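You operate a simulated robot arm through the tools that you are given. There is no shell and no other tool.

The job below is to be done with a simulated robot arm. You get a single attempt, and the scene is never put back.

## Task
Label the brown carton by the order card; slide it to the stop.
Fine: roll the label down before the carton moves; put the hand roller back.

Only the result counts: the job must be done as asked and must still hold three seconds after the hand-in. Knocking over, shifting, dropping, spilling or breaking anything else fails it.

## Robot
A 7-joint arm with a two-finger parallel gripper, fixed in place. Base frame: the origin is on the floor under the middle of its stand, x ahead of it, y to its left, z up. Units: mm, degrees, N and s.
With the tool pointing down near the work surface it reaches from about 220 to 740 mm from the base axis. Its first joint turns from -166.0 to 166.0 degrees. Payload 1.57 kg.
The tool frame sits at the grasp point between the pads (the TCP): z along the fingers, y along the line on which they close. The tips reach 30 mm beyond it. The gripper opens to 110 mm. The fingers are 24 mm wide and 12 mm thick; the gripper's body (48 by 112 mm) begins 78 mm behind the TCP.
Orientation is that of the tool frame in the base frame, as a unit quaternion [w, x, y, z]. With the fingers straight down and closing along the base's y, the tool's x points along the base's -x, its y along +y and its z along -z.

## Interface
- The arm moves only by the tool nudge_tool. Its argument "commands" is text: rows parted by semicolons, each of 7 numbers parted by spaces: the closure, from 0 (fully open) to 1 (shut), then the shift along the tool's x, y, z in units of 300 mm (1.0 is 300 mm), then the turn, a rotation vector about the tool's x, y, z in units of 45 degrees (1.0 is 45 degrees). In form: fingers x y z wx wy wz; .... A call has 1 to 20 rows; each row is the pose to reach, as a shift and turn from the pose commanded when the call began, along the tool's axes at that moment. A call with a number of a shift or a turn outside -1 to 1 is refused whole. Rows are played at 5 a second. More than 50 mm and 8.6 degrees between two rows, or a gripper value outside its range, and nothing of the call is played. A pose out of reach is approached as far as the arm can. The call stops where the force on the tool passes 40 N (or 10 N more than at its start, if that is more) or the arm is blocked; 0.2 s more then pass. Each finger travels about 45 mm/s and halts on what it meets, pressing with about 30 N; the grip force reading is that of the motor and also rises with nothing between the fingers. The clock runs only during rows and for 0.2 s after the last one: add rows that repeat a pose to give the fingers time. It gives the time, the measured TCP pose, the force on the tool (base axes), the opening and the grip force at its end, in the units of the frame above (readings bear some noise), with the torque about the TCP (base axes, N m) and any sound that the robot's microphone picked up, and new pictures: "show" is both (left out), scene, wrist or none.
- Cameras (640 x 400 px; columns grow to the right, rows downward): "scene" is fixed at [401.1, 497.5, 1523.3]; the picture's right is [-0.23, 0.97, 0.00], its down [0.89, 0.21, -0.41] and it looks along [-0.40, -0.09, -0.91] (base axes); focal length 314 px, centre (320, 200). "wrist" rides on the gripper at [70, 16, -141] in the tool frame; the picture's right is [-0.23, 0.97, 0.00], its down [-0.85, -0.20, -0.48] and it looks along [-0.47, -0.11, 0.88] (tool axes); focal length 222 px, centre (320, 200). There is no depth. A picture from a camera that has moved, and an enlarged one, comes with that camera's place and axes in the base frame and with its lens.
- raise_lower(by): slides the trunk up (or, below 0, down) by that many mm; the arm rides with it, the base frame stays. It gives what a move gives, with no picture.
- enlarge(camera, box): a new picture of the part [left, top, right, bottom] of that camera's present view, enlarged. The clock stands still meanwhile.
- sign_off(): hands the job in; it is judged then, once.

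Places have to be worked out from the pictures, the camera data and where the tool is seen. Open the gripper and draw the arm clear of the work before you hand the job in, unless the task says otherwise.

The tools are called after "Call:" as name(argument=value, ...) on one line, values as JSON. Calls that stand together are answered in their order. nudge_tool: Moves the arm, as the interface text tells. Its arguments: {"type":"object","properties":{"commands":{"type":"string"},"show":{"type":"string","enum":["both","scene","wrist","none"]}},"required":["commands"]} The other tools are called the same way: raise_lower (by) moves the trunk up or down; enlarge (camera, box) takes an enlarged picture of a part of a camera's view; sign_off () hands the job in.

At the start:

```text
clock: 0.0
tcp_pos: [232.4, 348.6, 1197.4]
orientation: [0.0, 0.0, 1.0, 0.0]
contact_force: [0.5, -0.6, -0.3]
ft_torque: [0.01, 0.0, -0.04]
opening: 110.1
grip_force: 0.0
trunk travel left (down, up): [-500.0, 90.0]
```

scene: 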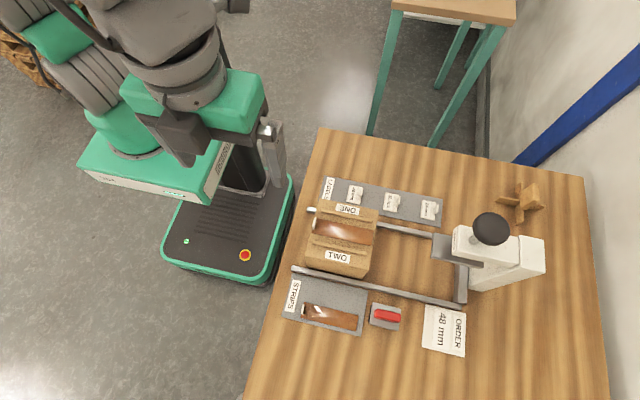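
wrist: 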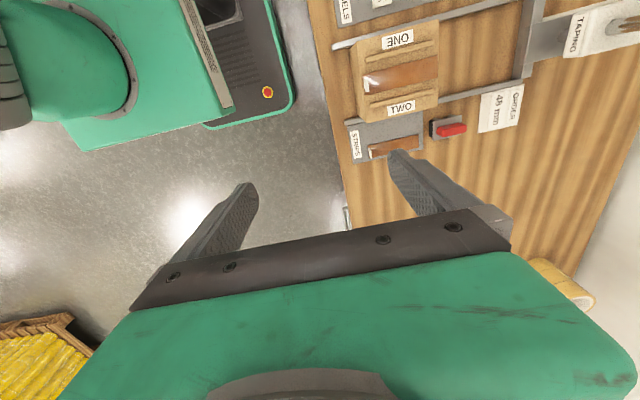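

I start by looking closely at the work area: the carton, the labels tray, the strips tray, the roller and the order card.

Call:
enlarge(camera="scene", box=[280, 160, 480, 285])

Call:
enlarge(camera="scene", box=[270, 250, 490, 388])

Call:
enlarge(camera="scene", box=[400, 160, 600, 300])

Call:
enlarge(camera="wrist", box=[320, 0, 640, 200])

```text
3.20 times, centred on (380, 222) of scene
camera zoom: at [401.1, 497.5, 1523.3], right [-0.23, 0.97, 0.0], down [0.89, 0.21, -0.41], along [-0.4, -0.09, -0.91], focal length 1004 px, centre (128, 128)
```

zoom: 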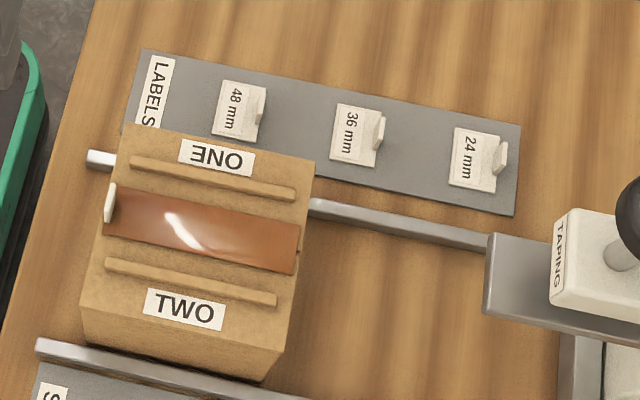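

```text
2.90 times, centred on (380, 319) of scene
camera zoom: at [401.1, 497.5, 1523.3], right [-0.23, 0.97, 0.0], down [0.89, 0.21, -0.41], along [-0.4, -0.09, -0.91], focal length 909 px, centre (146, -145)
```

zoom: 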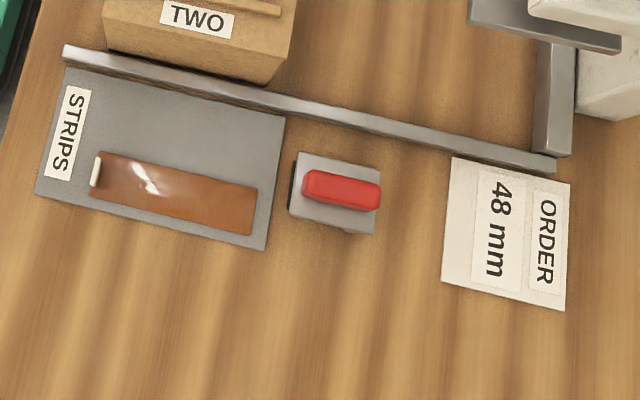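

```text
2.86 times, centred on (500, 230) of scene
camera zoom: at [401.1, 497.5, 1523.3], right [-0.23, 0.97, 0.0], down [0.89, 0.21, -0.41], along [-0.4, -0.09, -0.91], focal length 896 px, centre (-194, 114)
```

zoom: 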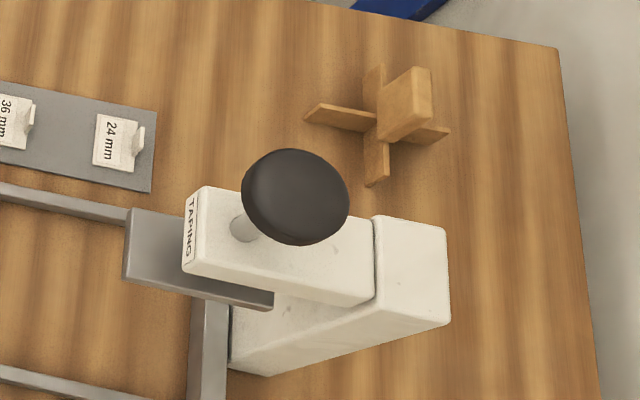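

```text
2.00 times, centred on (480, 100) of wrist
camera zoom: at [163.0, 364.9, 1339.5], right [0.23, 0.97, 0.0], down [0.85, -0.2, 0.48], along [0.47, -0.11, -0.88], focal length 444 px, centre (0, 400)
```

zoom: 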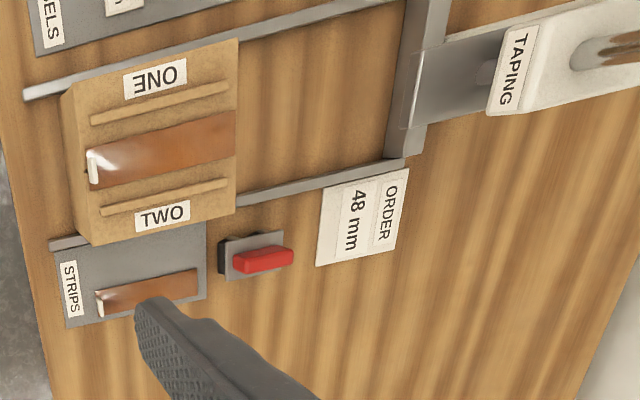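

The order card reads "48 mm", and there are labels for 48, 36 and 24 mm. From two views I place the table at z≈790 and the carton top at z≈911, around (192, 495). I move the open gripper high over the work to get a nearer view.

Call:
nudge_tool(commands="0 0.047 0.135 0 0 0 0; 0 0.093 0.27 0 0 0 0; 0 0.14 0.405 0 0 0 0; 0 0.14 0.405 0 0 0 0", show="both")

```text
clock: 1.0
tcp_pos: [191.1, 467.9, 1199.4]
orientation: [0.0, -0.001, 1.0, 0.0]
contact_force: [0.0, -0.7, 0.1]
ft_torque: [0.01, 0.03, 0.04]
opening: 110.0
grip_force: 0.1
trunk travel left (down, up): [-500.0, 90.0]
camera wrist: at [121.0, 484.1, 1340.7], right [0.23, 0.97, 0.0], down [0.85, -0.2, 0.48], along [0.47, -0.11, -0.88], focal length 222 px, centre (320, 200)
```

scene: 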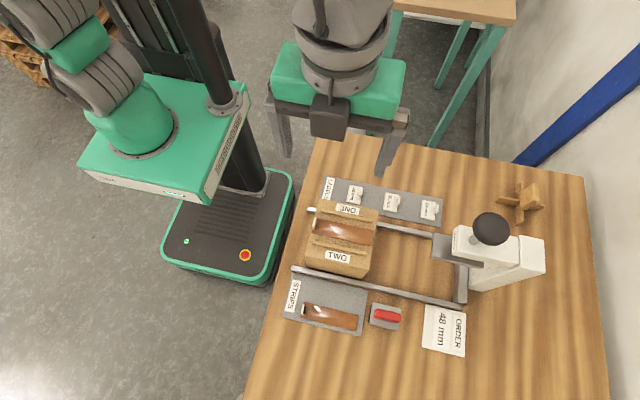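
wrist: 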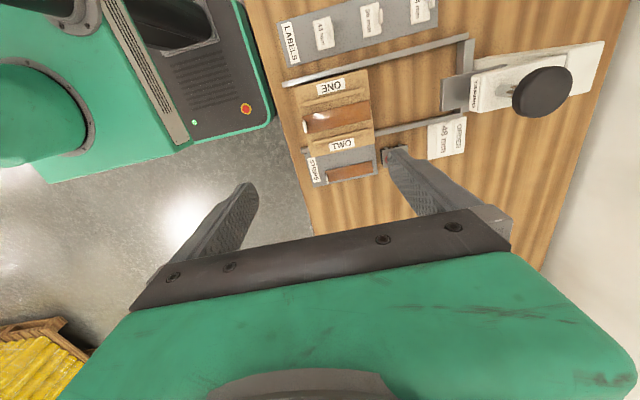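

The wrist camera now sees the whole bench, so I enlarge the carton, the labels and the taping head.

Call:
enlarge(camera="wrist", box=[270, 0, 450, 112])

Call:
enlarge(camera="wrist", box=[280, 60, 400, 135])

Call:
enlarge(camera="wrist", box=[420, 20, 620, 145])

Call:
enlarge(camera="scene", box=[320, 170, 450, 251])

Call:
enlarge(camera="scene", box=[360, 290, 410, 340])

Call:
enlarge(camera="scene", box=[480, 170, 560, 230])

```text
3.56 times, centred on (360, 56) of wrist
camera zoom: at [121.0, 484.1, 1340.7], right [0.23, 0.97, 0.0], down [0.85, -0.2, 0.48], along [0.47, -0.11, -0.88], focal length 790 px, centre (178, 712)
```

zoom: 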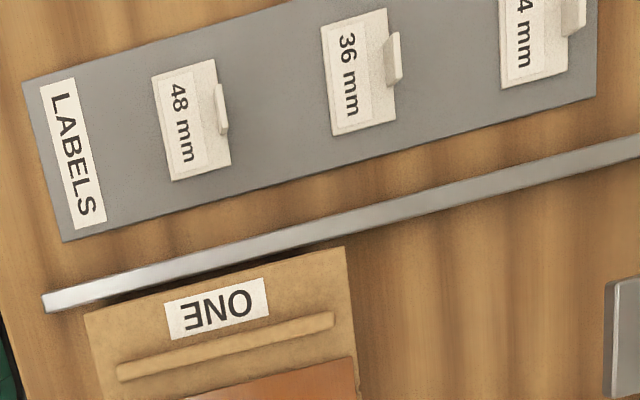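

```text
5.33 times, centred on (340, 98) of wrist
camera zoom: at [121.0, 484.1, 1340.7], right [0.23, 0.97, 0.0], down [0.85, -0.2, 0.48], along [0.47, -0.11, -0.88], focal length 1185 px, centre (213, 747)
```

zoom: 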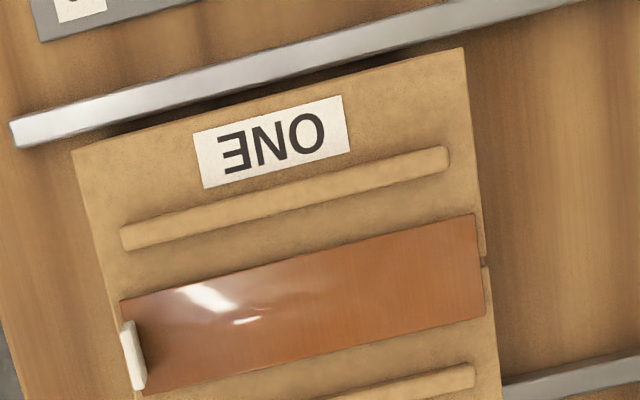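

```text
3.20 times, centred on (520, 82) of wrist
camera zoom: at [121.0, 484.1, 1340.7], right [0.23, 0.97, 0.0], down [0.85, -0.2, 0.48], along [0.47, -0.11, -0.88], focal length 711 px, centre (-320, 576)
```

zoom: 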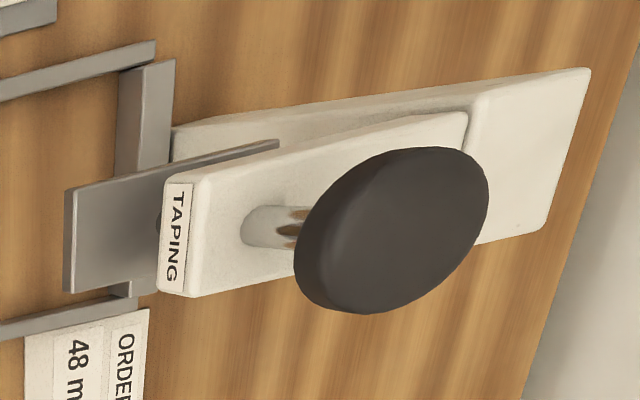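

```text
4.92 times, centred on (385, 210) of scene
camera zoom: at [401.1, 497.5, 1523.3], right [-0.23, 0.97, 0.0], down [0.89, 0.21, -0.41], along [-0.4, -0.09, -0.91], focal length 1544 px, centre (0, 148)
```

zoom: 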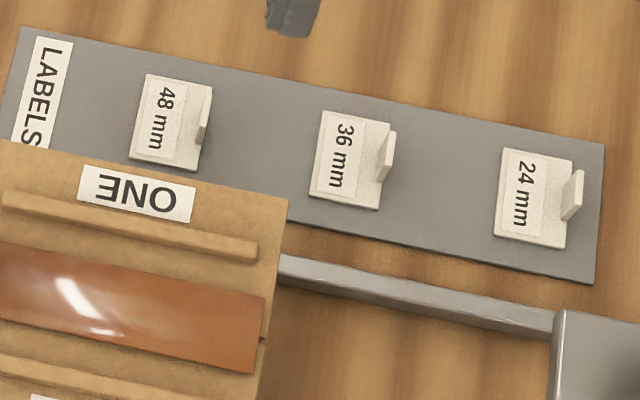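

```text
8.00 times, centred on (385, 315) of scene
camera zoom: at [401.1, 497.5, 1523.3], right [-0.23, 0.97, 0.0], down [0.89, 0.21, -0.41], along [-0.4, -0.09, -0.91], focal length 2509 px, centre (-200, -720)
```

zoom: 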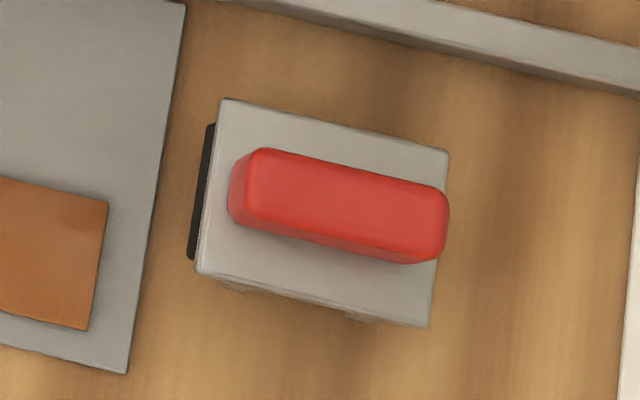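

```text
6.67 times, centred on (520, 200) of scene
camera zoom: at [401.1, 497.5, 1523.3], right [-0.23, 0.97, 0.0], down [0.89, 0.21, -0.41], along [-0.4, -0.09, -0.91], focal length 2091 px, centre (-1013, 200)
```

zoom: 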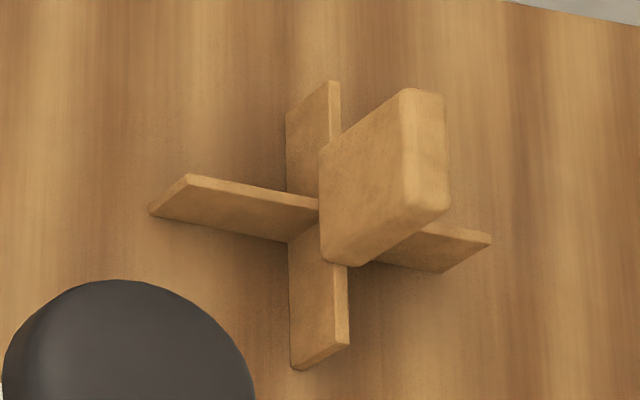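

The roller seems to be the grey plate with the red handle near (324, 621), and the labels stand upright tabs. I lower the trunk by 200 mm, which leaves the fingertips well above the carton (tips ≈ z 969 against 911), so that the arm works nearer the bench.

Call:
raise_lower(by=-200)

```text
clock: 3.2
tcp_pos: [190.1, 467.2, 999.4]
orientation: [0.0, 0.0, 1.0, 0.0]
contact_force: [0.5, 0.7, 0.5]
ft_torque: [0.01, 0.02, 0.05]
opening: 109.9
grip_force: 0.0
trunk travel left (down, up): [-300.0, 290.0]
```

The trunk is down and the TCP is at (190, 467, 999). Next I shift at this height toward the roller to see it from nearer.

Call:
nudge_tool(commands="0 -0.078 0.103 0 0 0 0; 0 -0.155 0.207 0 0 0 0; 0 -0.233 0.31 0 0 0 0; 0 -0.233 0.31 0 0 0 0", show="both")

```text
clock: 4.2
tcp_pos: [258.8, 558.2, 1000.2]
orientation: [0.0, 0.0, 1.0, 0.001]
contact_force: [-0.6, -0.5, -0.4]
ft_torque: [-0.01, 0.01, -0.01]
opening: 109.8
grip_force: 0.0
trunk travel left (down, up): [-300.0, 290.0]
camera wrist: at [189.0, 575.2, 1141.3], right [0.23, 0.97, 0.0], down [0.85, -0.2, 0.48], along [0.47, -0.11, -0.88], focal length 222 px, centre (320, 200)
```

scene: 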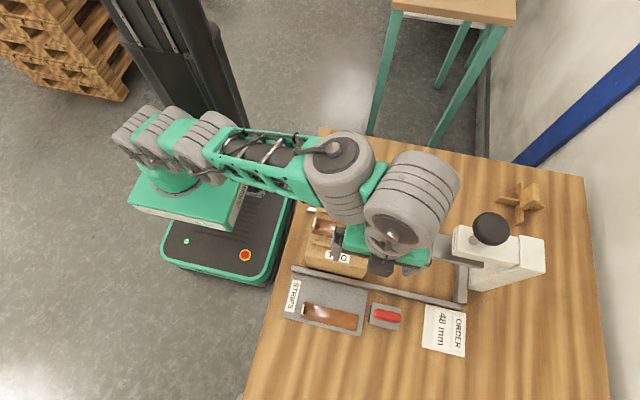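
wrist: 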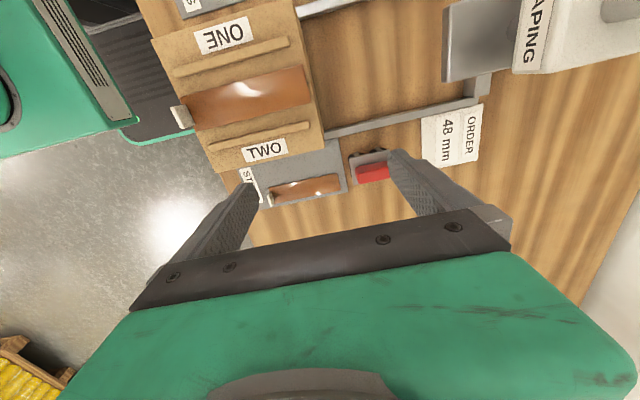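

Call:
enlarge(camera="wrist", box=[330, 130, 410, 195])

Call:
enlarge(camera="wrist", box=[145, 0, 345, 210])

Call:
enlarge(camera="wrist", box=[410, 0, 640, 140])

```text
6.15 times, centred on (370, 162) of wrist
camera zoom: at [189.0, 575.2, 1141.3], right [0.23, 0.97, 0.0], down [0.85, -0.2, 0.48], along [0.47, -0.11, -0.88], focal length 1367 px, centre (12, 431)
```

zoom: 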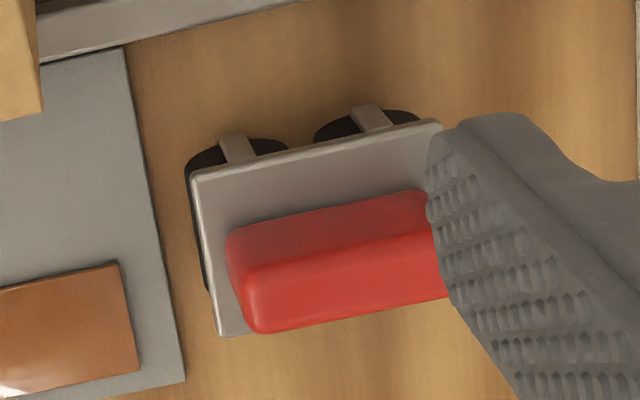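

```text
1.90 times, centred on (245, 105) of wrist
camera zoom: at [189.0, 575.2, 1141.3], right [0.23, 0.97, 0.0], down [0.85, -0.2, 0.48], along [0.47, -0.11, -0.88], focal length 423 px, centre (463, 381)
```

zoom: 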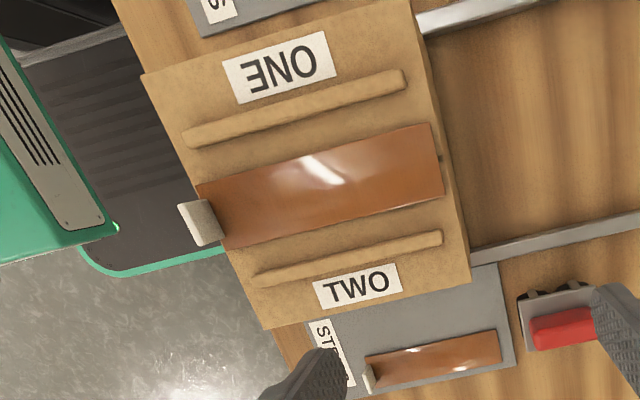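

```text
2.78 times, centred on (525, 70) of wrist
camera zoom: at [189.0, 575.2, 1141.3], right [0.23, 0.97, 0.0], down [0.85, -0.2, 0.48], along [0.47, -0.11, -0.88], focal length 618 px, centre (-250, 562)
```

zoom: 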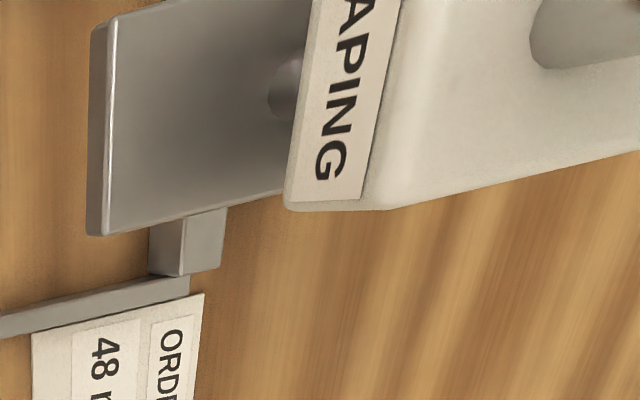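

The roller is a small carriage: a grey plate with a red handle along y and two dark rollers under it whose axes run along x. I now go over the 48 mm label near (44, 505), whose tab is near y≈522, passing above the carton with the fingers partly closed.

Call:
nudge_tool(commands="0.3 0.145 -0.024 0 0 0 0; 0.6 0.29 -0.048 0 0 0 0; 0.6 0.434 -0.072 0 0 0 0; 0.6 0.579 -0.096 0 0 0 0; 0.6 0.723 -0.12 0 0 0 0; 0.6 0.723 -0.12 0.12 0 0 0; 0.6 0.723 -0.12 0.233 0 0 0; 0.6 0.723 -0.12 0.233 0 0 0", show="both")

```text
clock: 6.0
tcp_pos: [41.2, 524.0, 927.1]
orientation: [0.0, 0.0, 1.0, 0.0]
contact_force: [-0.2, 0.3, -0.2]
ft_torque: [0.01, -0.01, 0.02]
opening: 43.9
grip_force: 0.0
trunk travel left (down, up): [-300.0, 290.0]
camera wrist: at [-27.8, 540.1, 1067.3], right [0.23, 0.97, 0.0], down [0.85, -0.2, 0.48], along [0.47, -0.11, -0.88], focal length 222 px, centre (320, 200)
```

scene: 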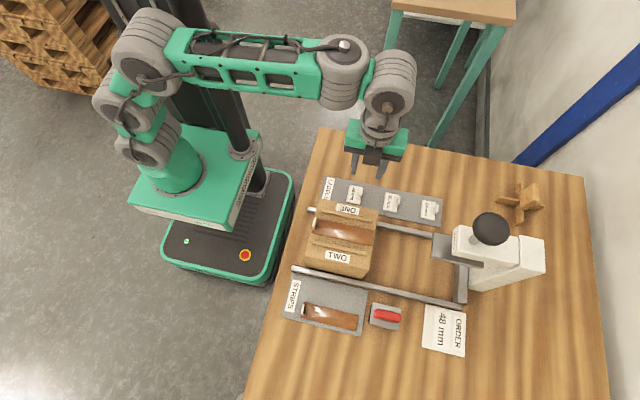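
wrist: 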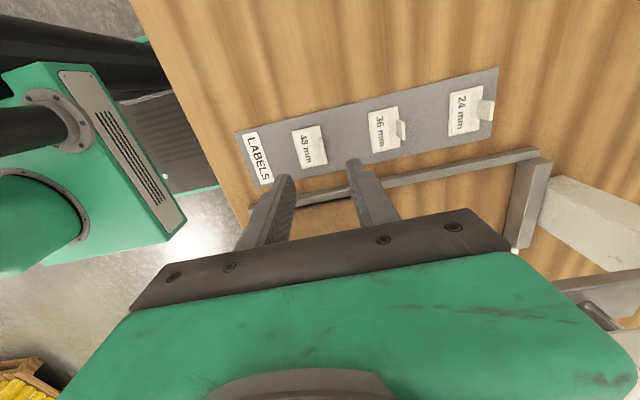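

The view is now close enough to triangulate the 48 mm label, so I enlarge it together with the fingertips.

Call:
enlarge(camera="wrist", box=[230, 100, 390, 200])

Call:
enlarge(camera="wrist", box=[360, 70, 520, 170])

Call:
enlarge(camera="scene", box=[330, 120, 450, 230])

```text
4.00 times, centred on (310, 150) of wrist
camera zoom: at [-27.8, 540.1, 1067.3], right [0.23, 0.97, 0.0], down [0.85, -0.2, 0.48], along [0.47, -0.11, -0.88], focal length 888 px, centre (360, 400)
```

zoom: 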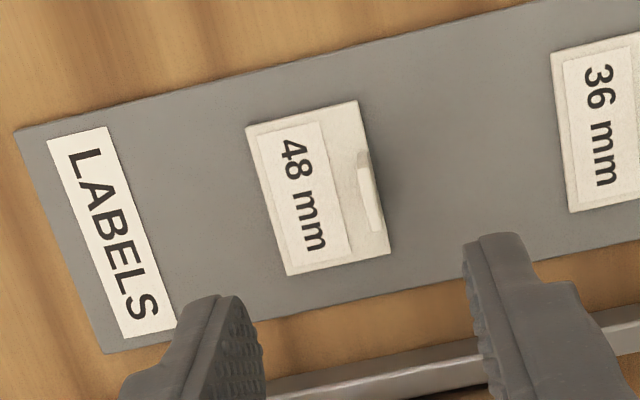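

```text
4.00 times, centred on (440, 120) of wrist
camera zoom: at [-27.8, 540.1, 1067.3], right [0.23, 0.97, 0.0], down [0.85, -0.2, 0.48], along [0.47, -0.11, -0.88], focal length 888 px, centre (-160, 520)
```

zoom: 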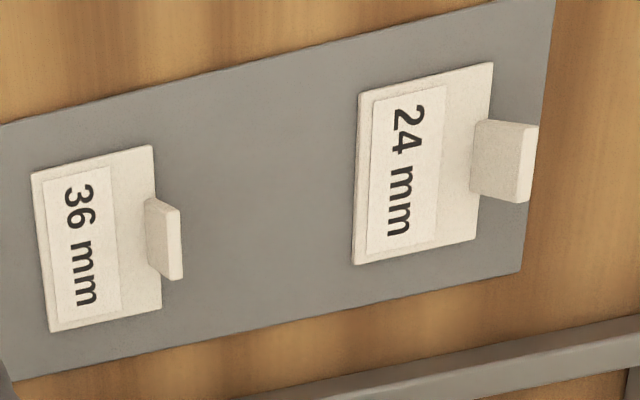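

```text
3.64 times, centred on (390, 175) of scene
camera zoom: at [401.1, 497.5, 1523.3], right [-0.23, 0.97, 0.0], down [0.89, 0.21, -0.41], along [-0.4, -0.09, -0.91], focal length 1140 px, centre (66, 291)
```

zoom: 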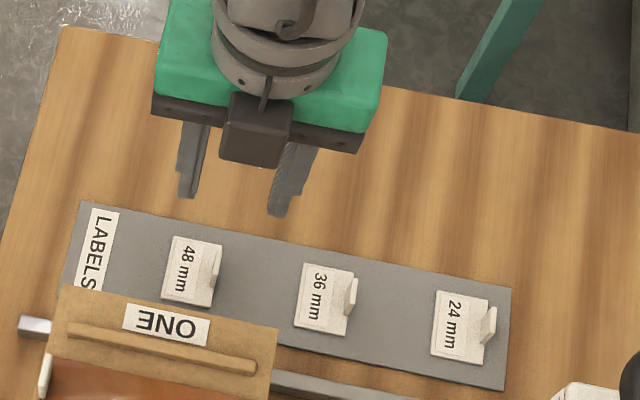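

By triangulation the 48 mm label spans x 20–69 and y 493–528, with a tab about 20×4×20 mm at its +y edge centred near (43, 526.5). I hold still to see how settled the pose readings are.

Call:
nudge_tool(commands="0.6 0 0 0 0 0 0; 0.6 0 0 0 0 0 0; 0.6 0 0 0 0 0 0; 0.6 0 0 0 0 0 0", show="wrist")

```text
clock: 7.0
tcp_pos: [41.8, 523.8, 926.3]
orientation: [-0.001, 0.0, 1.0, 0.0]
contact_force: [-0.2, 0.5, 1.0]
ft_torque: [-0.02, -0.01, 0.02]
opening: 44.1
grip_force: 0.1
trunk travel left (down, up): [-300.0, 290.0]
camera wrist: at [-27.7, 540.1, 1067.7], right [0.23, 0.97, 0.0], down [0.85, -0.2, 0.48], along [0.47, -0.11, -0.88], focal length 222 px, centre (320, 200)
```

wrist: 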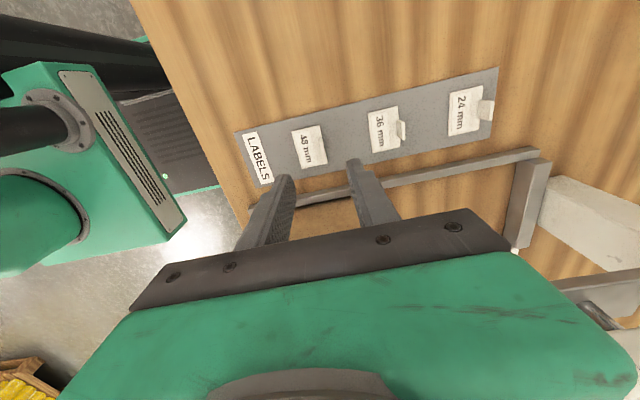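

The pose is steady at about (42, 524, 926.5). I descend to z≈856, centring on the tab, and look again before going lower.

Call:
nudge_tool(commands="0.6 -0.004 0.0083 0.08 0 0 0; 0.6 -0.004 0.0083 0.16 0 0 0; 0.6 -0.004 0.0083 0.235 0 0 0; 0.6 -0.004 0.0083 0.235 0 0 0; 0.6 -0.004 0.0083 0.235 0 0 0", show="both")

```text
clock: 8.2
tcp_pos: [41.3, 526.5, 856.8]
orientation: [0.0, 0.001, 1.0, 0.0]
contact_force: [-0.5, 0.5, 0.1]
ft_torque: [0.0, 0.03, 0.0]
opening: 44.2
grip_force: 0.1
trunk travel left (down, up): [-300.0, 290.0]
camera wrist: at [-27.2, 543.0, 998.1], right [0.23, 0.97, 0.0], down [0.85, -0.2, 0.48], along [0.47, -0.11, -0.88], focal length 222 px, centre (320, 200)
```

scene: 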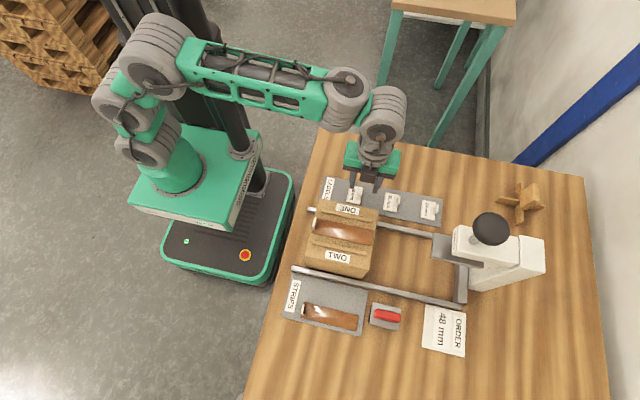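
wrist: 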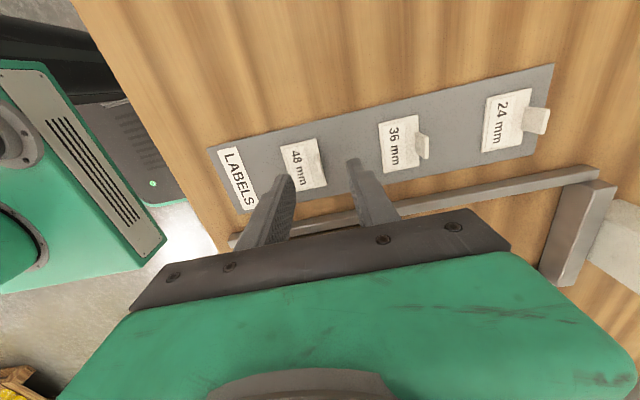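

Call:
enlarge(camera="wrist", box=[260, 120, 380, 195])

Call:
enlarge(camera="wrist", box=[440, 70, 600, 170])

Call:
enlarge(camera="scene", box=[330, 150, 450, 230])

```text
5.33 times, centred on (320, 158) of wrist
camera zoom: at [-27.2, 543.0, 998.1], right [0.23, 0.97, 0.0], down [0.85, -0.2, 0.48], along [0.47, -0.11, -0.88], focal length 1185 px, centre (320, 427)
```

zoom: 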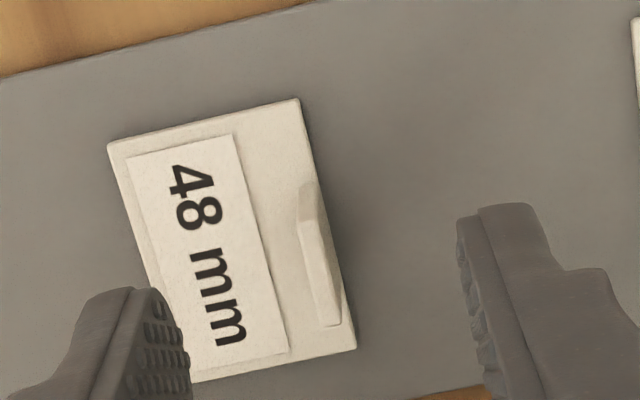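

```text
4.00 times, centred on (520, 120) of wrist
camera zoom: at [-27.2, 543.0, 998.1], right [0.23, 0.97, 0.0], down [0.85, -0.2, 0.48], along [0.47, -0.11, -0.88], focal length 888 px, centre (-480, 520)
```

zoom: 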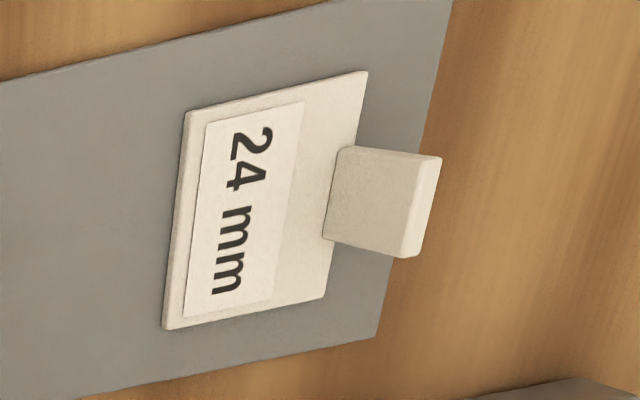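

```text
5.00 times, centred on (390, 190) of scene
camera zoom: at [401.1, 497.5, 1523.3], right [-0.23, 0.97, 0.0], down [0.89, 0.21, -0.41], along [-0.4, -0.09, -0.91], focal length 1568 px, centre (-30, 250)
```

zoom: 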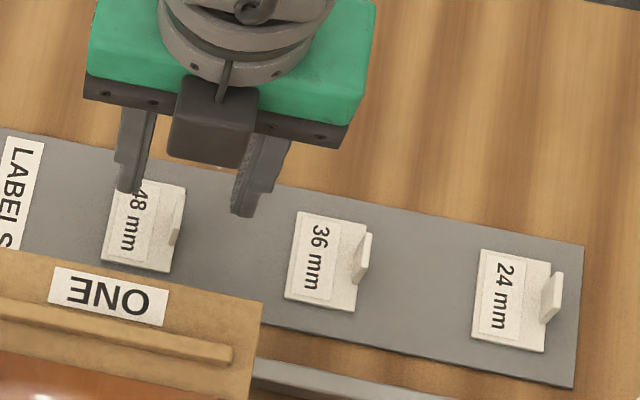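

The fingertips are centred on the tab to within about 1 mm. I descend to z≈830, so the tips sit near 800 around the tab and above the label sheet, and check before closing.

Call:
nudge_tool(commands="0.6 -0.004 0 0.045 0 0 0; 0.6 -0.004 0 0.0883 0 0 0; 0.6 -0.004 0 0.0883 0 0 0; 0.6 -0.004 0 0.0883 0 0 0", show="both")

Call:
enlarge(camera="wrist", box=[260, 130, 380, 220])

Call:
enlarge(camera="scene", box=[330, 160, 410, 220])

```text
clock: 9.2
tcp_pos: [43.7, 527.2, 831.2]
orientation: [0.0, 0.0, 1.0, 0.0]
contact_force: [0.3, 0.7, -0.2]
ft_torque: [-0.02, -0.01, -0.02]
opening: 44.1
grip_force: 0.0
trunk travel left (down, up): [-300.0, 290.0]
camera wrist: at [-25.2, 542.9, 973.3], right [0.23, 0.97, 0.0], down [0.85, -0.2, 0.48], along [0.47, -0.11, -0.88], focal length 222 px, centre (320, 200)
```

scene: 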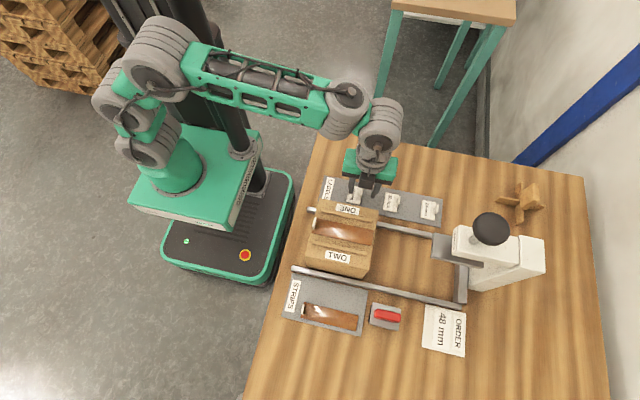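
wrist: 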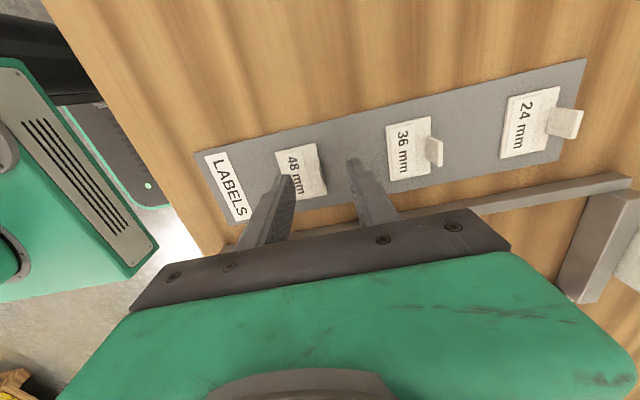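

```text
4.44 times, centred on (320, 175) of wrist
camera zoom: at [-25.2, 542.9, 973.3], right [0.23, 0.97, 0.0], down [0.85, -0.2, 0.48], along [0.47, -0.11, -0.88], focal length 987 px, centre (320, 311)
```

zoom: 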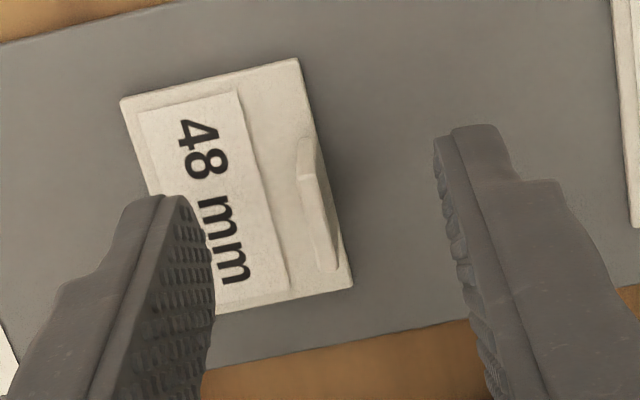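

```text
6.67 times, centred on (370, 190) of scene
camera zoom: at [401.1, 497.5, 1523.3], right [-0.23, 0.97, 0.0], down [0.89, 0.21, -0.41], along [-0.4, -0.09, -0.91], focal length 2091 px, centre (-13, 267)
```

zoom: 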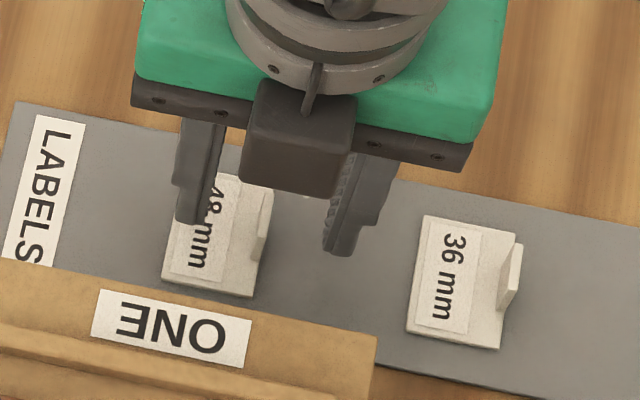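

The fingers straddle the tab correctly with the tips near 801. I go 4.5 mm lower and close on the tab.

Call:
nudge_tool(commands="0.6 0 0 0.015 0 0 0; 0.6 0 0 0.015 0 0 0; 1 0 0 0.015 0 0 0; 1 0 0 0.015 0 0 0; 1 0 0 0.015 0 0 0; 1 0 0 0.015 0 0 0; 1 0 0 0.015 0 0 0", show="both")

Call:
enlarge(camera="wrist", box=[260, 130, 380, 220])

```text
clock: 10.8
tcp_pos: [45.0, 527.8, 827.9]
orientation: [0.0, 0.001, 1.0, 0.001]
contact_force: [0.6, -0.9, 0.0]
ft_torque: [0.0, -0.01, 0.05]
opening: 1.0
grip_force: 22.9
trunk travel left (down, up): [-300.0, 290.0]
camera wrist: at [-24.0, 543.2, 968.8], right [0.23, 0.97, 0.0], down [0.85, -0.2, 0.48], along [0.47, -0.11, -0.88], focal length 222 px, centre (320, 200)
```

scene: 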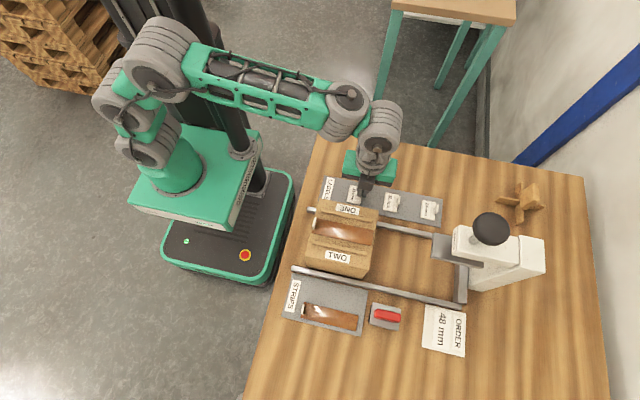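
wrist: 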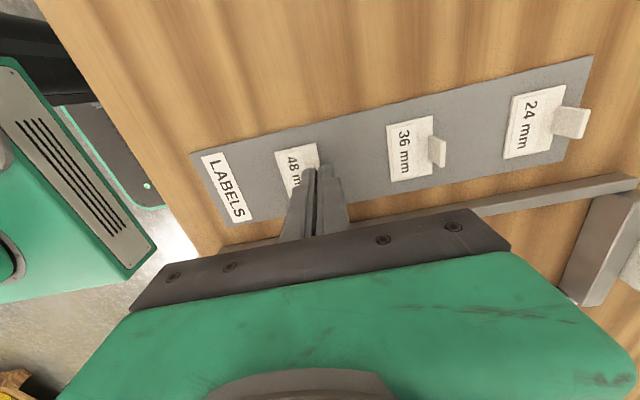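

```text
4.44 times, centred on (320, 175) of wrist
camera zoom: at [-24.0, 543.2, 968.8], right [0.23, 0.97, 0.0], down [0.85, -0.2, 0.48], along [0.47, -0.11, -0.88], focal length 987 px, centre (320, 311)
```

zoom: 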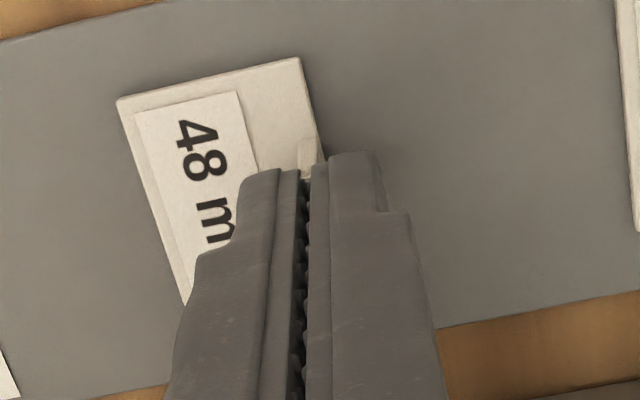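

The fingers report 1.0 mm opening with 22.9 N, and the tab shows between the tips. I lift 25 mm to see whether the label comes along.

Call:
nudge_tool(commands="1 0 0 -0.04 0 0 0; 1 0 0 -0.083 0 0 0; 1 0 0 -0.083 0 0 0; 1 0 0 -0.083 0 0 0", show="both")

Call:
enlarge(camera="wrist", box=[260, 130, 380, 220])

Call:
enlarge(camera="scene", box=[330, 160, 410, 220])

```text
clock: 11.8
tcp_pos: [46.1, 527.0, 852.3]
orientation: [0.001, -0.001, 1.0, -0.001]
contact_force: [0.4, 0.6, 0.4]
ft_torque: [0.0, -0.04, 0.0]
opening: 0.5
grip_force: 23.0
trunk travel left (down, up): [-300.0, 290.0]
camera wrist: at [-23.4, 543.5, 994.6], right [0.23, 0.97, 0.0], down [0.85, -0.2, 0.48], along [0.47, -0.11, -0.88], focal length 222 px, centre (320, 200)
```

scene: 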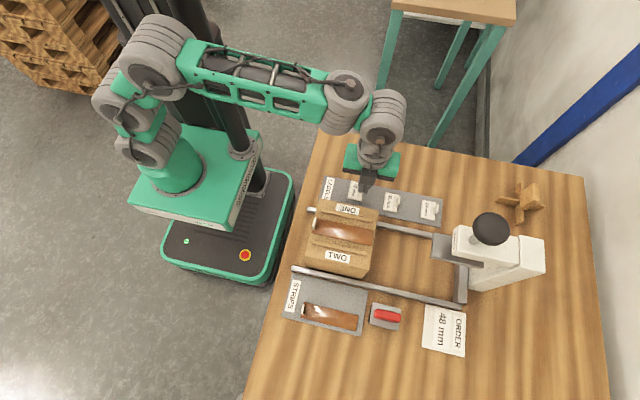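
wrist: 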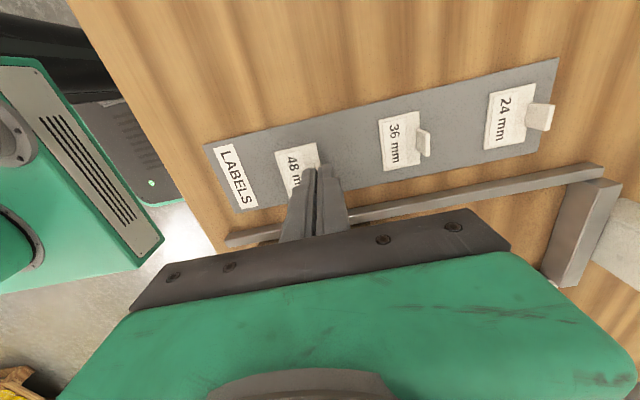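

```text
4.44 times, centred on (320, 175) of wrist
camera zoom: at [-23.4, 543.5, 994.6], right [0.23, 0.97, 0.0], down [0.85, -0.2, 0.48], along [0.47, -0.11, -0.88], focal length 987 px, centre (320, 311)
```

zoom: 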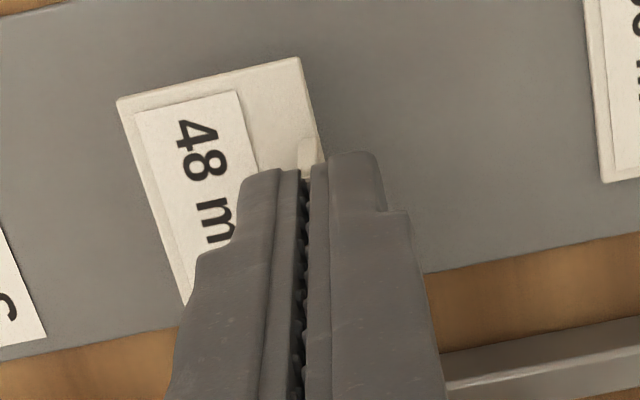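

```text
6.67 times, centred on (370, 190) of scene
camera zoom: at [401.1, 497.5, 1523.3], right [-0.23, 0.97, 0.0], down [0.89, 0.21, -0.41], along [-0.4, -0.09, -0.91], focal length 2091 px, centre (-13, 267)
```

zoom: 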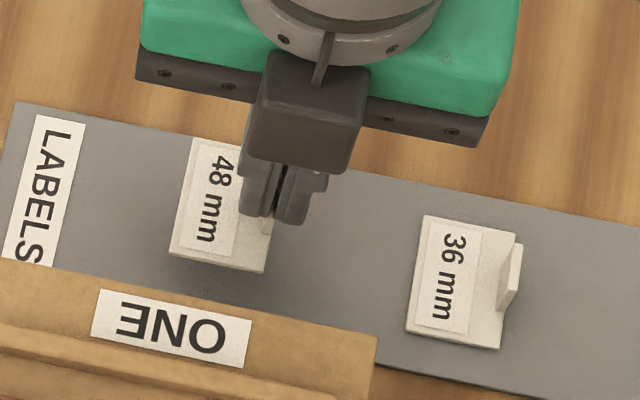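

The label rises with the gripper and stays level, with the tray left clean. I place the carton at x 126–256, y 436–564 with its strip centred on x≈191, so I raise the label well clear and carry it over the carton between the two ridges, slightly +y of centre so the roller has room to run.

Call:
nudge_tool(commands="1 0 0 -0.13 0 0 0; 1 0 0 -0.26 0 0 0; 1 0 0 -0.39 0 0 0; 1 0 0 -0.5 0 0 0; 1 -0.12 0.005 -0.5 0 0 0; 1 -0.24 0.01 -0.5 0 0 0; 1 -0.36 0.015 -0.5 0 0 0; 1 -0.485 0.02 -0.5 0 0 0; 1 -0.485 0.02 -0.5 0 0 0; 1 -0.485 0.02 -0.5 0 0 0", show="both")

Call:
enlarge(camera="wrist", box=[240, 100, 420, 215])

Call:
enlarge(camera="scene", box=[300, 170, 420, 290])

```text
clock: 14.0
tcp_pos: [189.3, 535.0, 1001.9]
orientation: [0.0, -0.001, 1.0, 0.0]
contact_force: [0.0, -0.2, -0.2]
ft_torque: [-0.01, 0.02, 0.03]
opening: 0.8
grip_force: 22.6
trunk travel left (down, up): [-300.0, 290.0]
camera wrist: at [119.6, 551.1, 1144.1], right [0.23, 0.97, 0.0], down [0.86, -0.2, 0.48], along [0.47, -0.11, -0.88], focal length 222 px, centre (320, 200)
```

scene: 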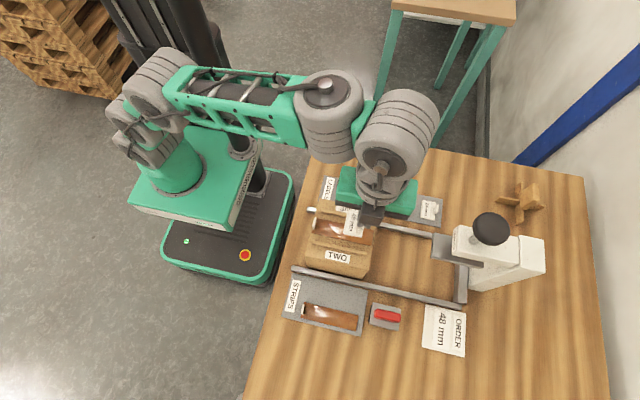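
wrist: 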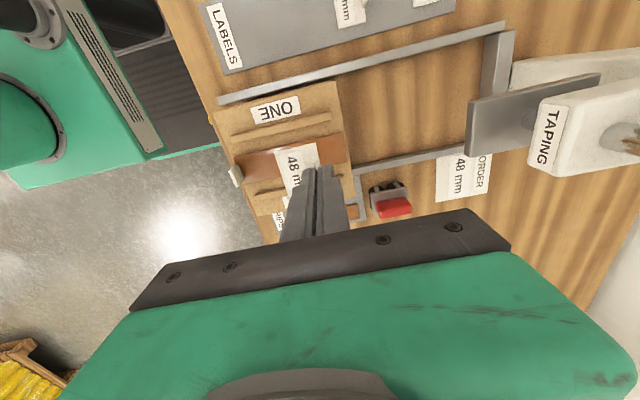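

```text
3.48 times, centred on (330, 158) of wrist
camera zoom: at [119.6, 551.1, 1144.1], right [0.23, 0.97, 0.0], down [0.86, -0.2, 0.48], along [0.47, -0.11, -0.88], focal length 773 px, centre (285, 348)
```

zoom: 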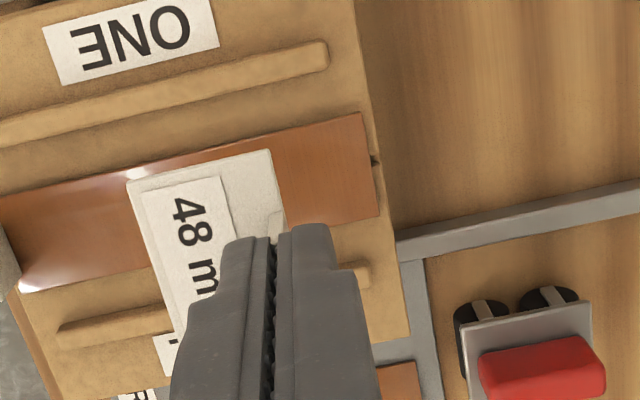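

```text
3.33 times, centred on (360, 230) of scene
camera zoom: at [401.1, 497.5, 1523.3], right [-0.23, 0.97, 0.0], down [0.89, 0.21, -0.41], along [-0.4, -0.09, -0.91], focal length 1045 px, centre (187, 100)
```

zoom: 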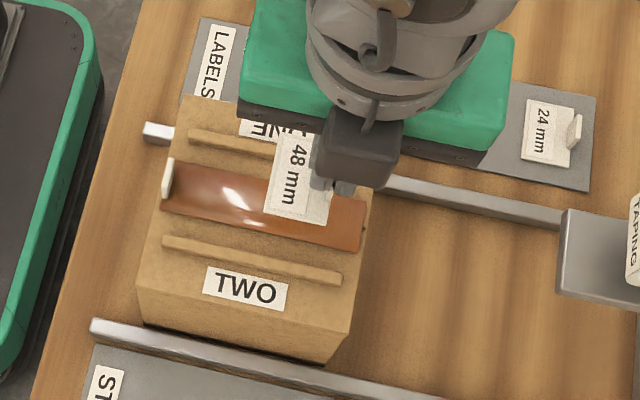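

The label hangs over the strip at about x 164–213, y 502–536. I correct by +2.7 mm in x and −3 mm in y and descend to just above the carton (TCP z≈956).

Call:
nudge_tool(commands="1 -0.009 -0.01 0.05 0 0 0; 1 -0.009 -0.01 0.1 0 0 0; 1 -0.009 -0.01 0.155 0 0 0; 1 -0.009 -0.01 0.155 0 0 0; 1 -0.009 -0.01 0.155 0 0 0", show="both")

Call:
enlarge(camera="wrist", box=[220, 110, 400, 225])

Call:
enlarge(camera="scene", box=[300, 190, 400, 290])

```text
clock: 15.2
tcp_pos: [195.8, 531.7, 956.2]
orientation: [0.001, -0.001, 1.0, 0.001]
contact_force: [-0.3, 0.3, -0.1]
ft_torque: [0.0, -0.01, -0.02]
opening: 0.8
grip_force: 22.6
trunk travel left (down, up): [-300.0, 290.0]
camera wrist: at [125.1, 547.4, 1097.2], right [0.23, 0.97, 0.0], down [0.86, -0.2, 0.48], along [0.47, -0.11, -0.88], focal length 222 px, centre (320, 200)
```

scene: 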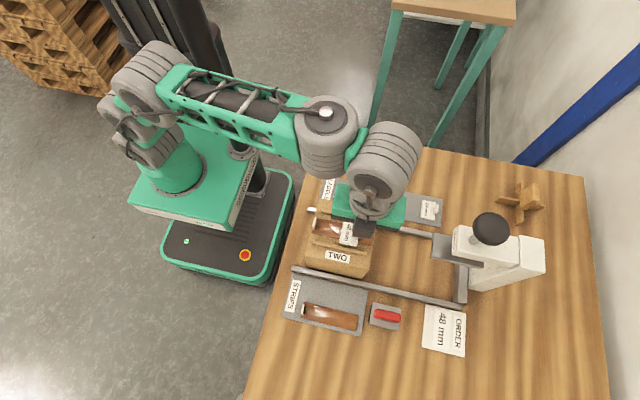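
wrist: 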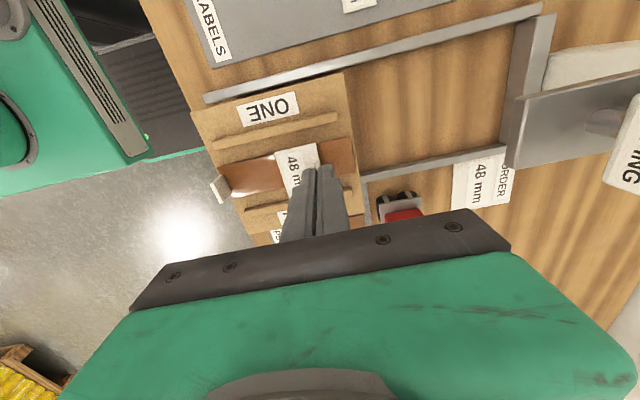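

```text
3.48 times, centred on (310, 168) of wrist
camera zoom: at [125.1, 547.4, 1097.2], right [0.23, 0.97, 0.0], down [0.86, -0.2, 0.48], along [0.47, -0.11, -0.88], focal length 773 px, centre (355, 313)
```

zoom: 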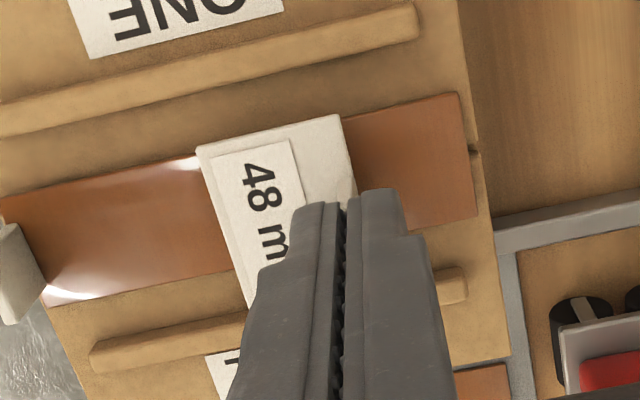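

```text
4.00 times, centred on (350, 240) of scene
camera zoom: at [401.1, 497.5, 1523.3], right [-0.23, 0.97, 0.0], down [0.89, 0.21, -0.41], along [-0.4, -0.09, -0.91], focal length 1254 px, centre (200, 40)
```

zoom: 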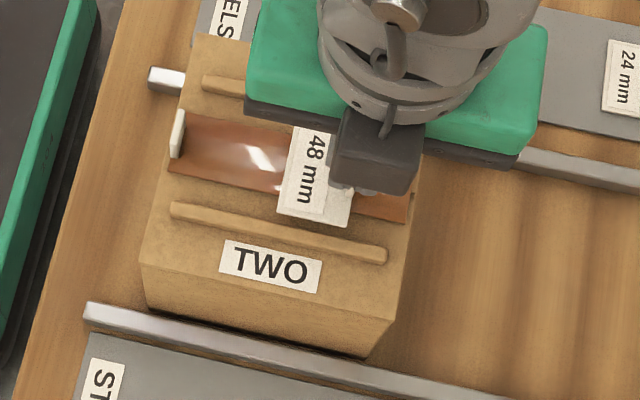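

The label now spans about x 169–217, y 499–533, level above the strip. I correct x by −3 mm and descend 6 mm slowly, watching for contact.

Call:
nudge_tool(commands="1 0.01 0 0 0 0 0; 1 0.01 0 0.01 0 0 0; 1 0.01 0 0.02 0 0 0; 1 0.01 0 0.02 0 0 0; 1 0.01 0 0.02 0 0 0", show="wrist")

Call:
enlarge(camera="wrist", box=[220, 110, 400, 225])

```text
clock: 16.4
tcp_pos: [190.2, 529.7, 948.8]
orientation: [0.001, 0.0, 1.0, 0.0]
contact_force: [0.3, -0.8, 0.5]
ft_torque: [0.02, 0.04, -0.01]
opening: 0.4
grip_force: 22.7
trunk travel left (down, up): [-300.0, 290.0]
camera wrist: at [121.3, 546.9, 1091.0], right [0.23, 0.97, 0.0], down [0.86, -0.2, 0.48], along [0.47, -0.11, -0.88], focal length 222 px, centre (320, 200)
```

wrist: 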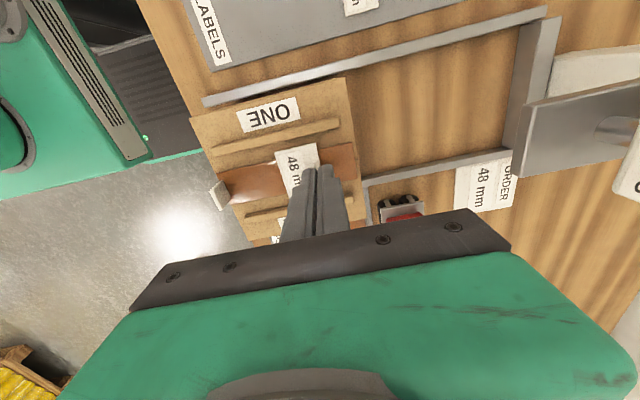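

```text
3.48 times, centred on (310, 168) of wrist
camera zoom: at [121.3, 546.9, 1091.0], right [0.23, 0.97, 0.0], down [0.86, -0.2, 0.48], along [0.47, -0.11, -0.88], focal length 773 px, centre (355, 313)
```

zoom: 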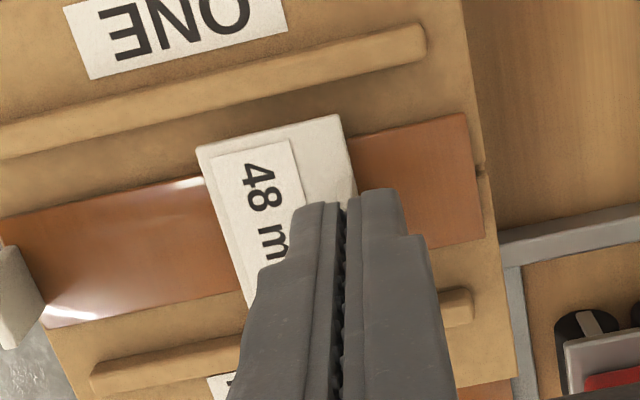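

There is no contact yet at z≈949. I creep down another 4 mm in 1 mm steps with a +1.5 mm x trim.

Call:
nudge_tool(commands="1 -0.005 0 0.0033 0 0 0; 1 -0.005 0 0.0067 0 0 0; 1 -0.005 0 0.01 0 0 0; 1 -0.005 0 0.0133 0 0 0; 1 -0.005 0 0.0133 0 0 0", show="none")

```text
clock: 17.6
tcp_pos: [192.2, 529.0, 945.5]
orientation: [0.0, 0.0, 1.0, -0.001]
contact_force: [1.8, 0.1, 1.2]
ft_torque: [-0.01, -0.01, 0.0]
opening: 0.6
grip_force: 22.5
trunk travel left (down, up): [-300.0, 290.0]
```

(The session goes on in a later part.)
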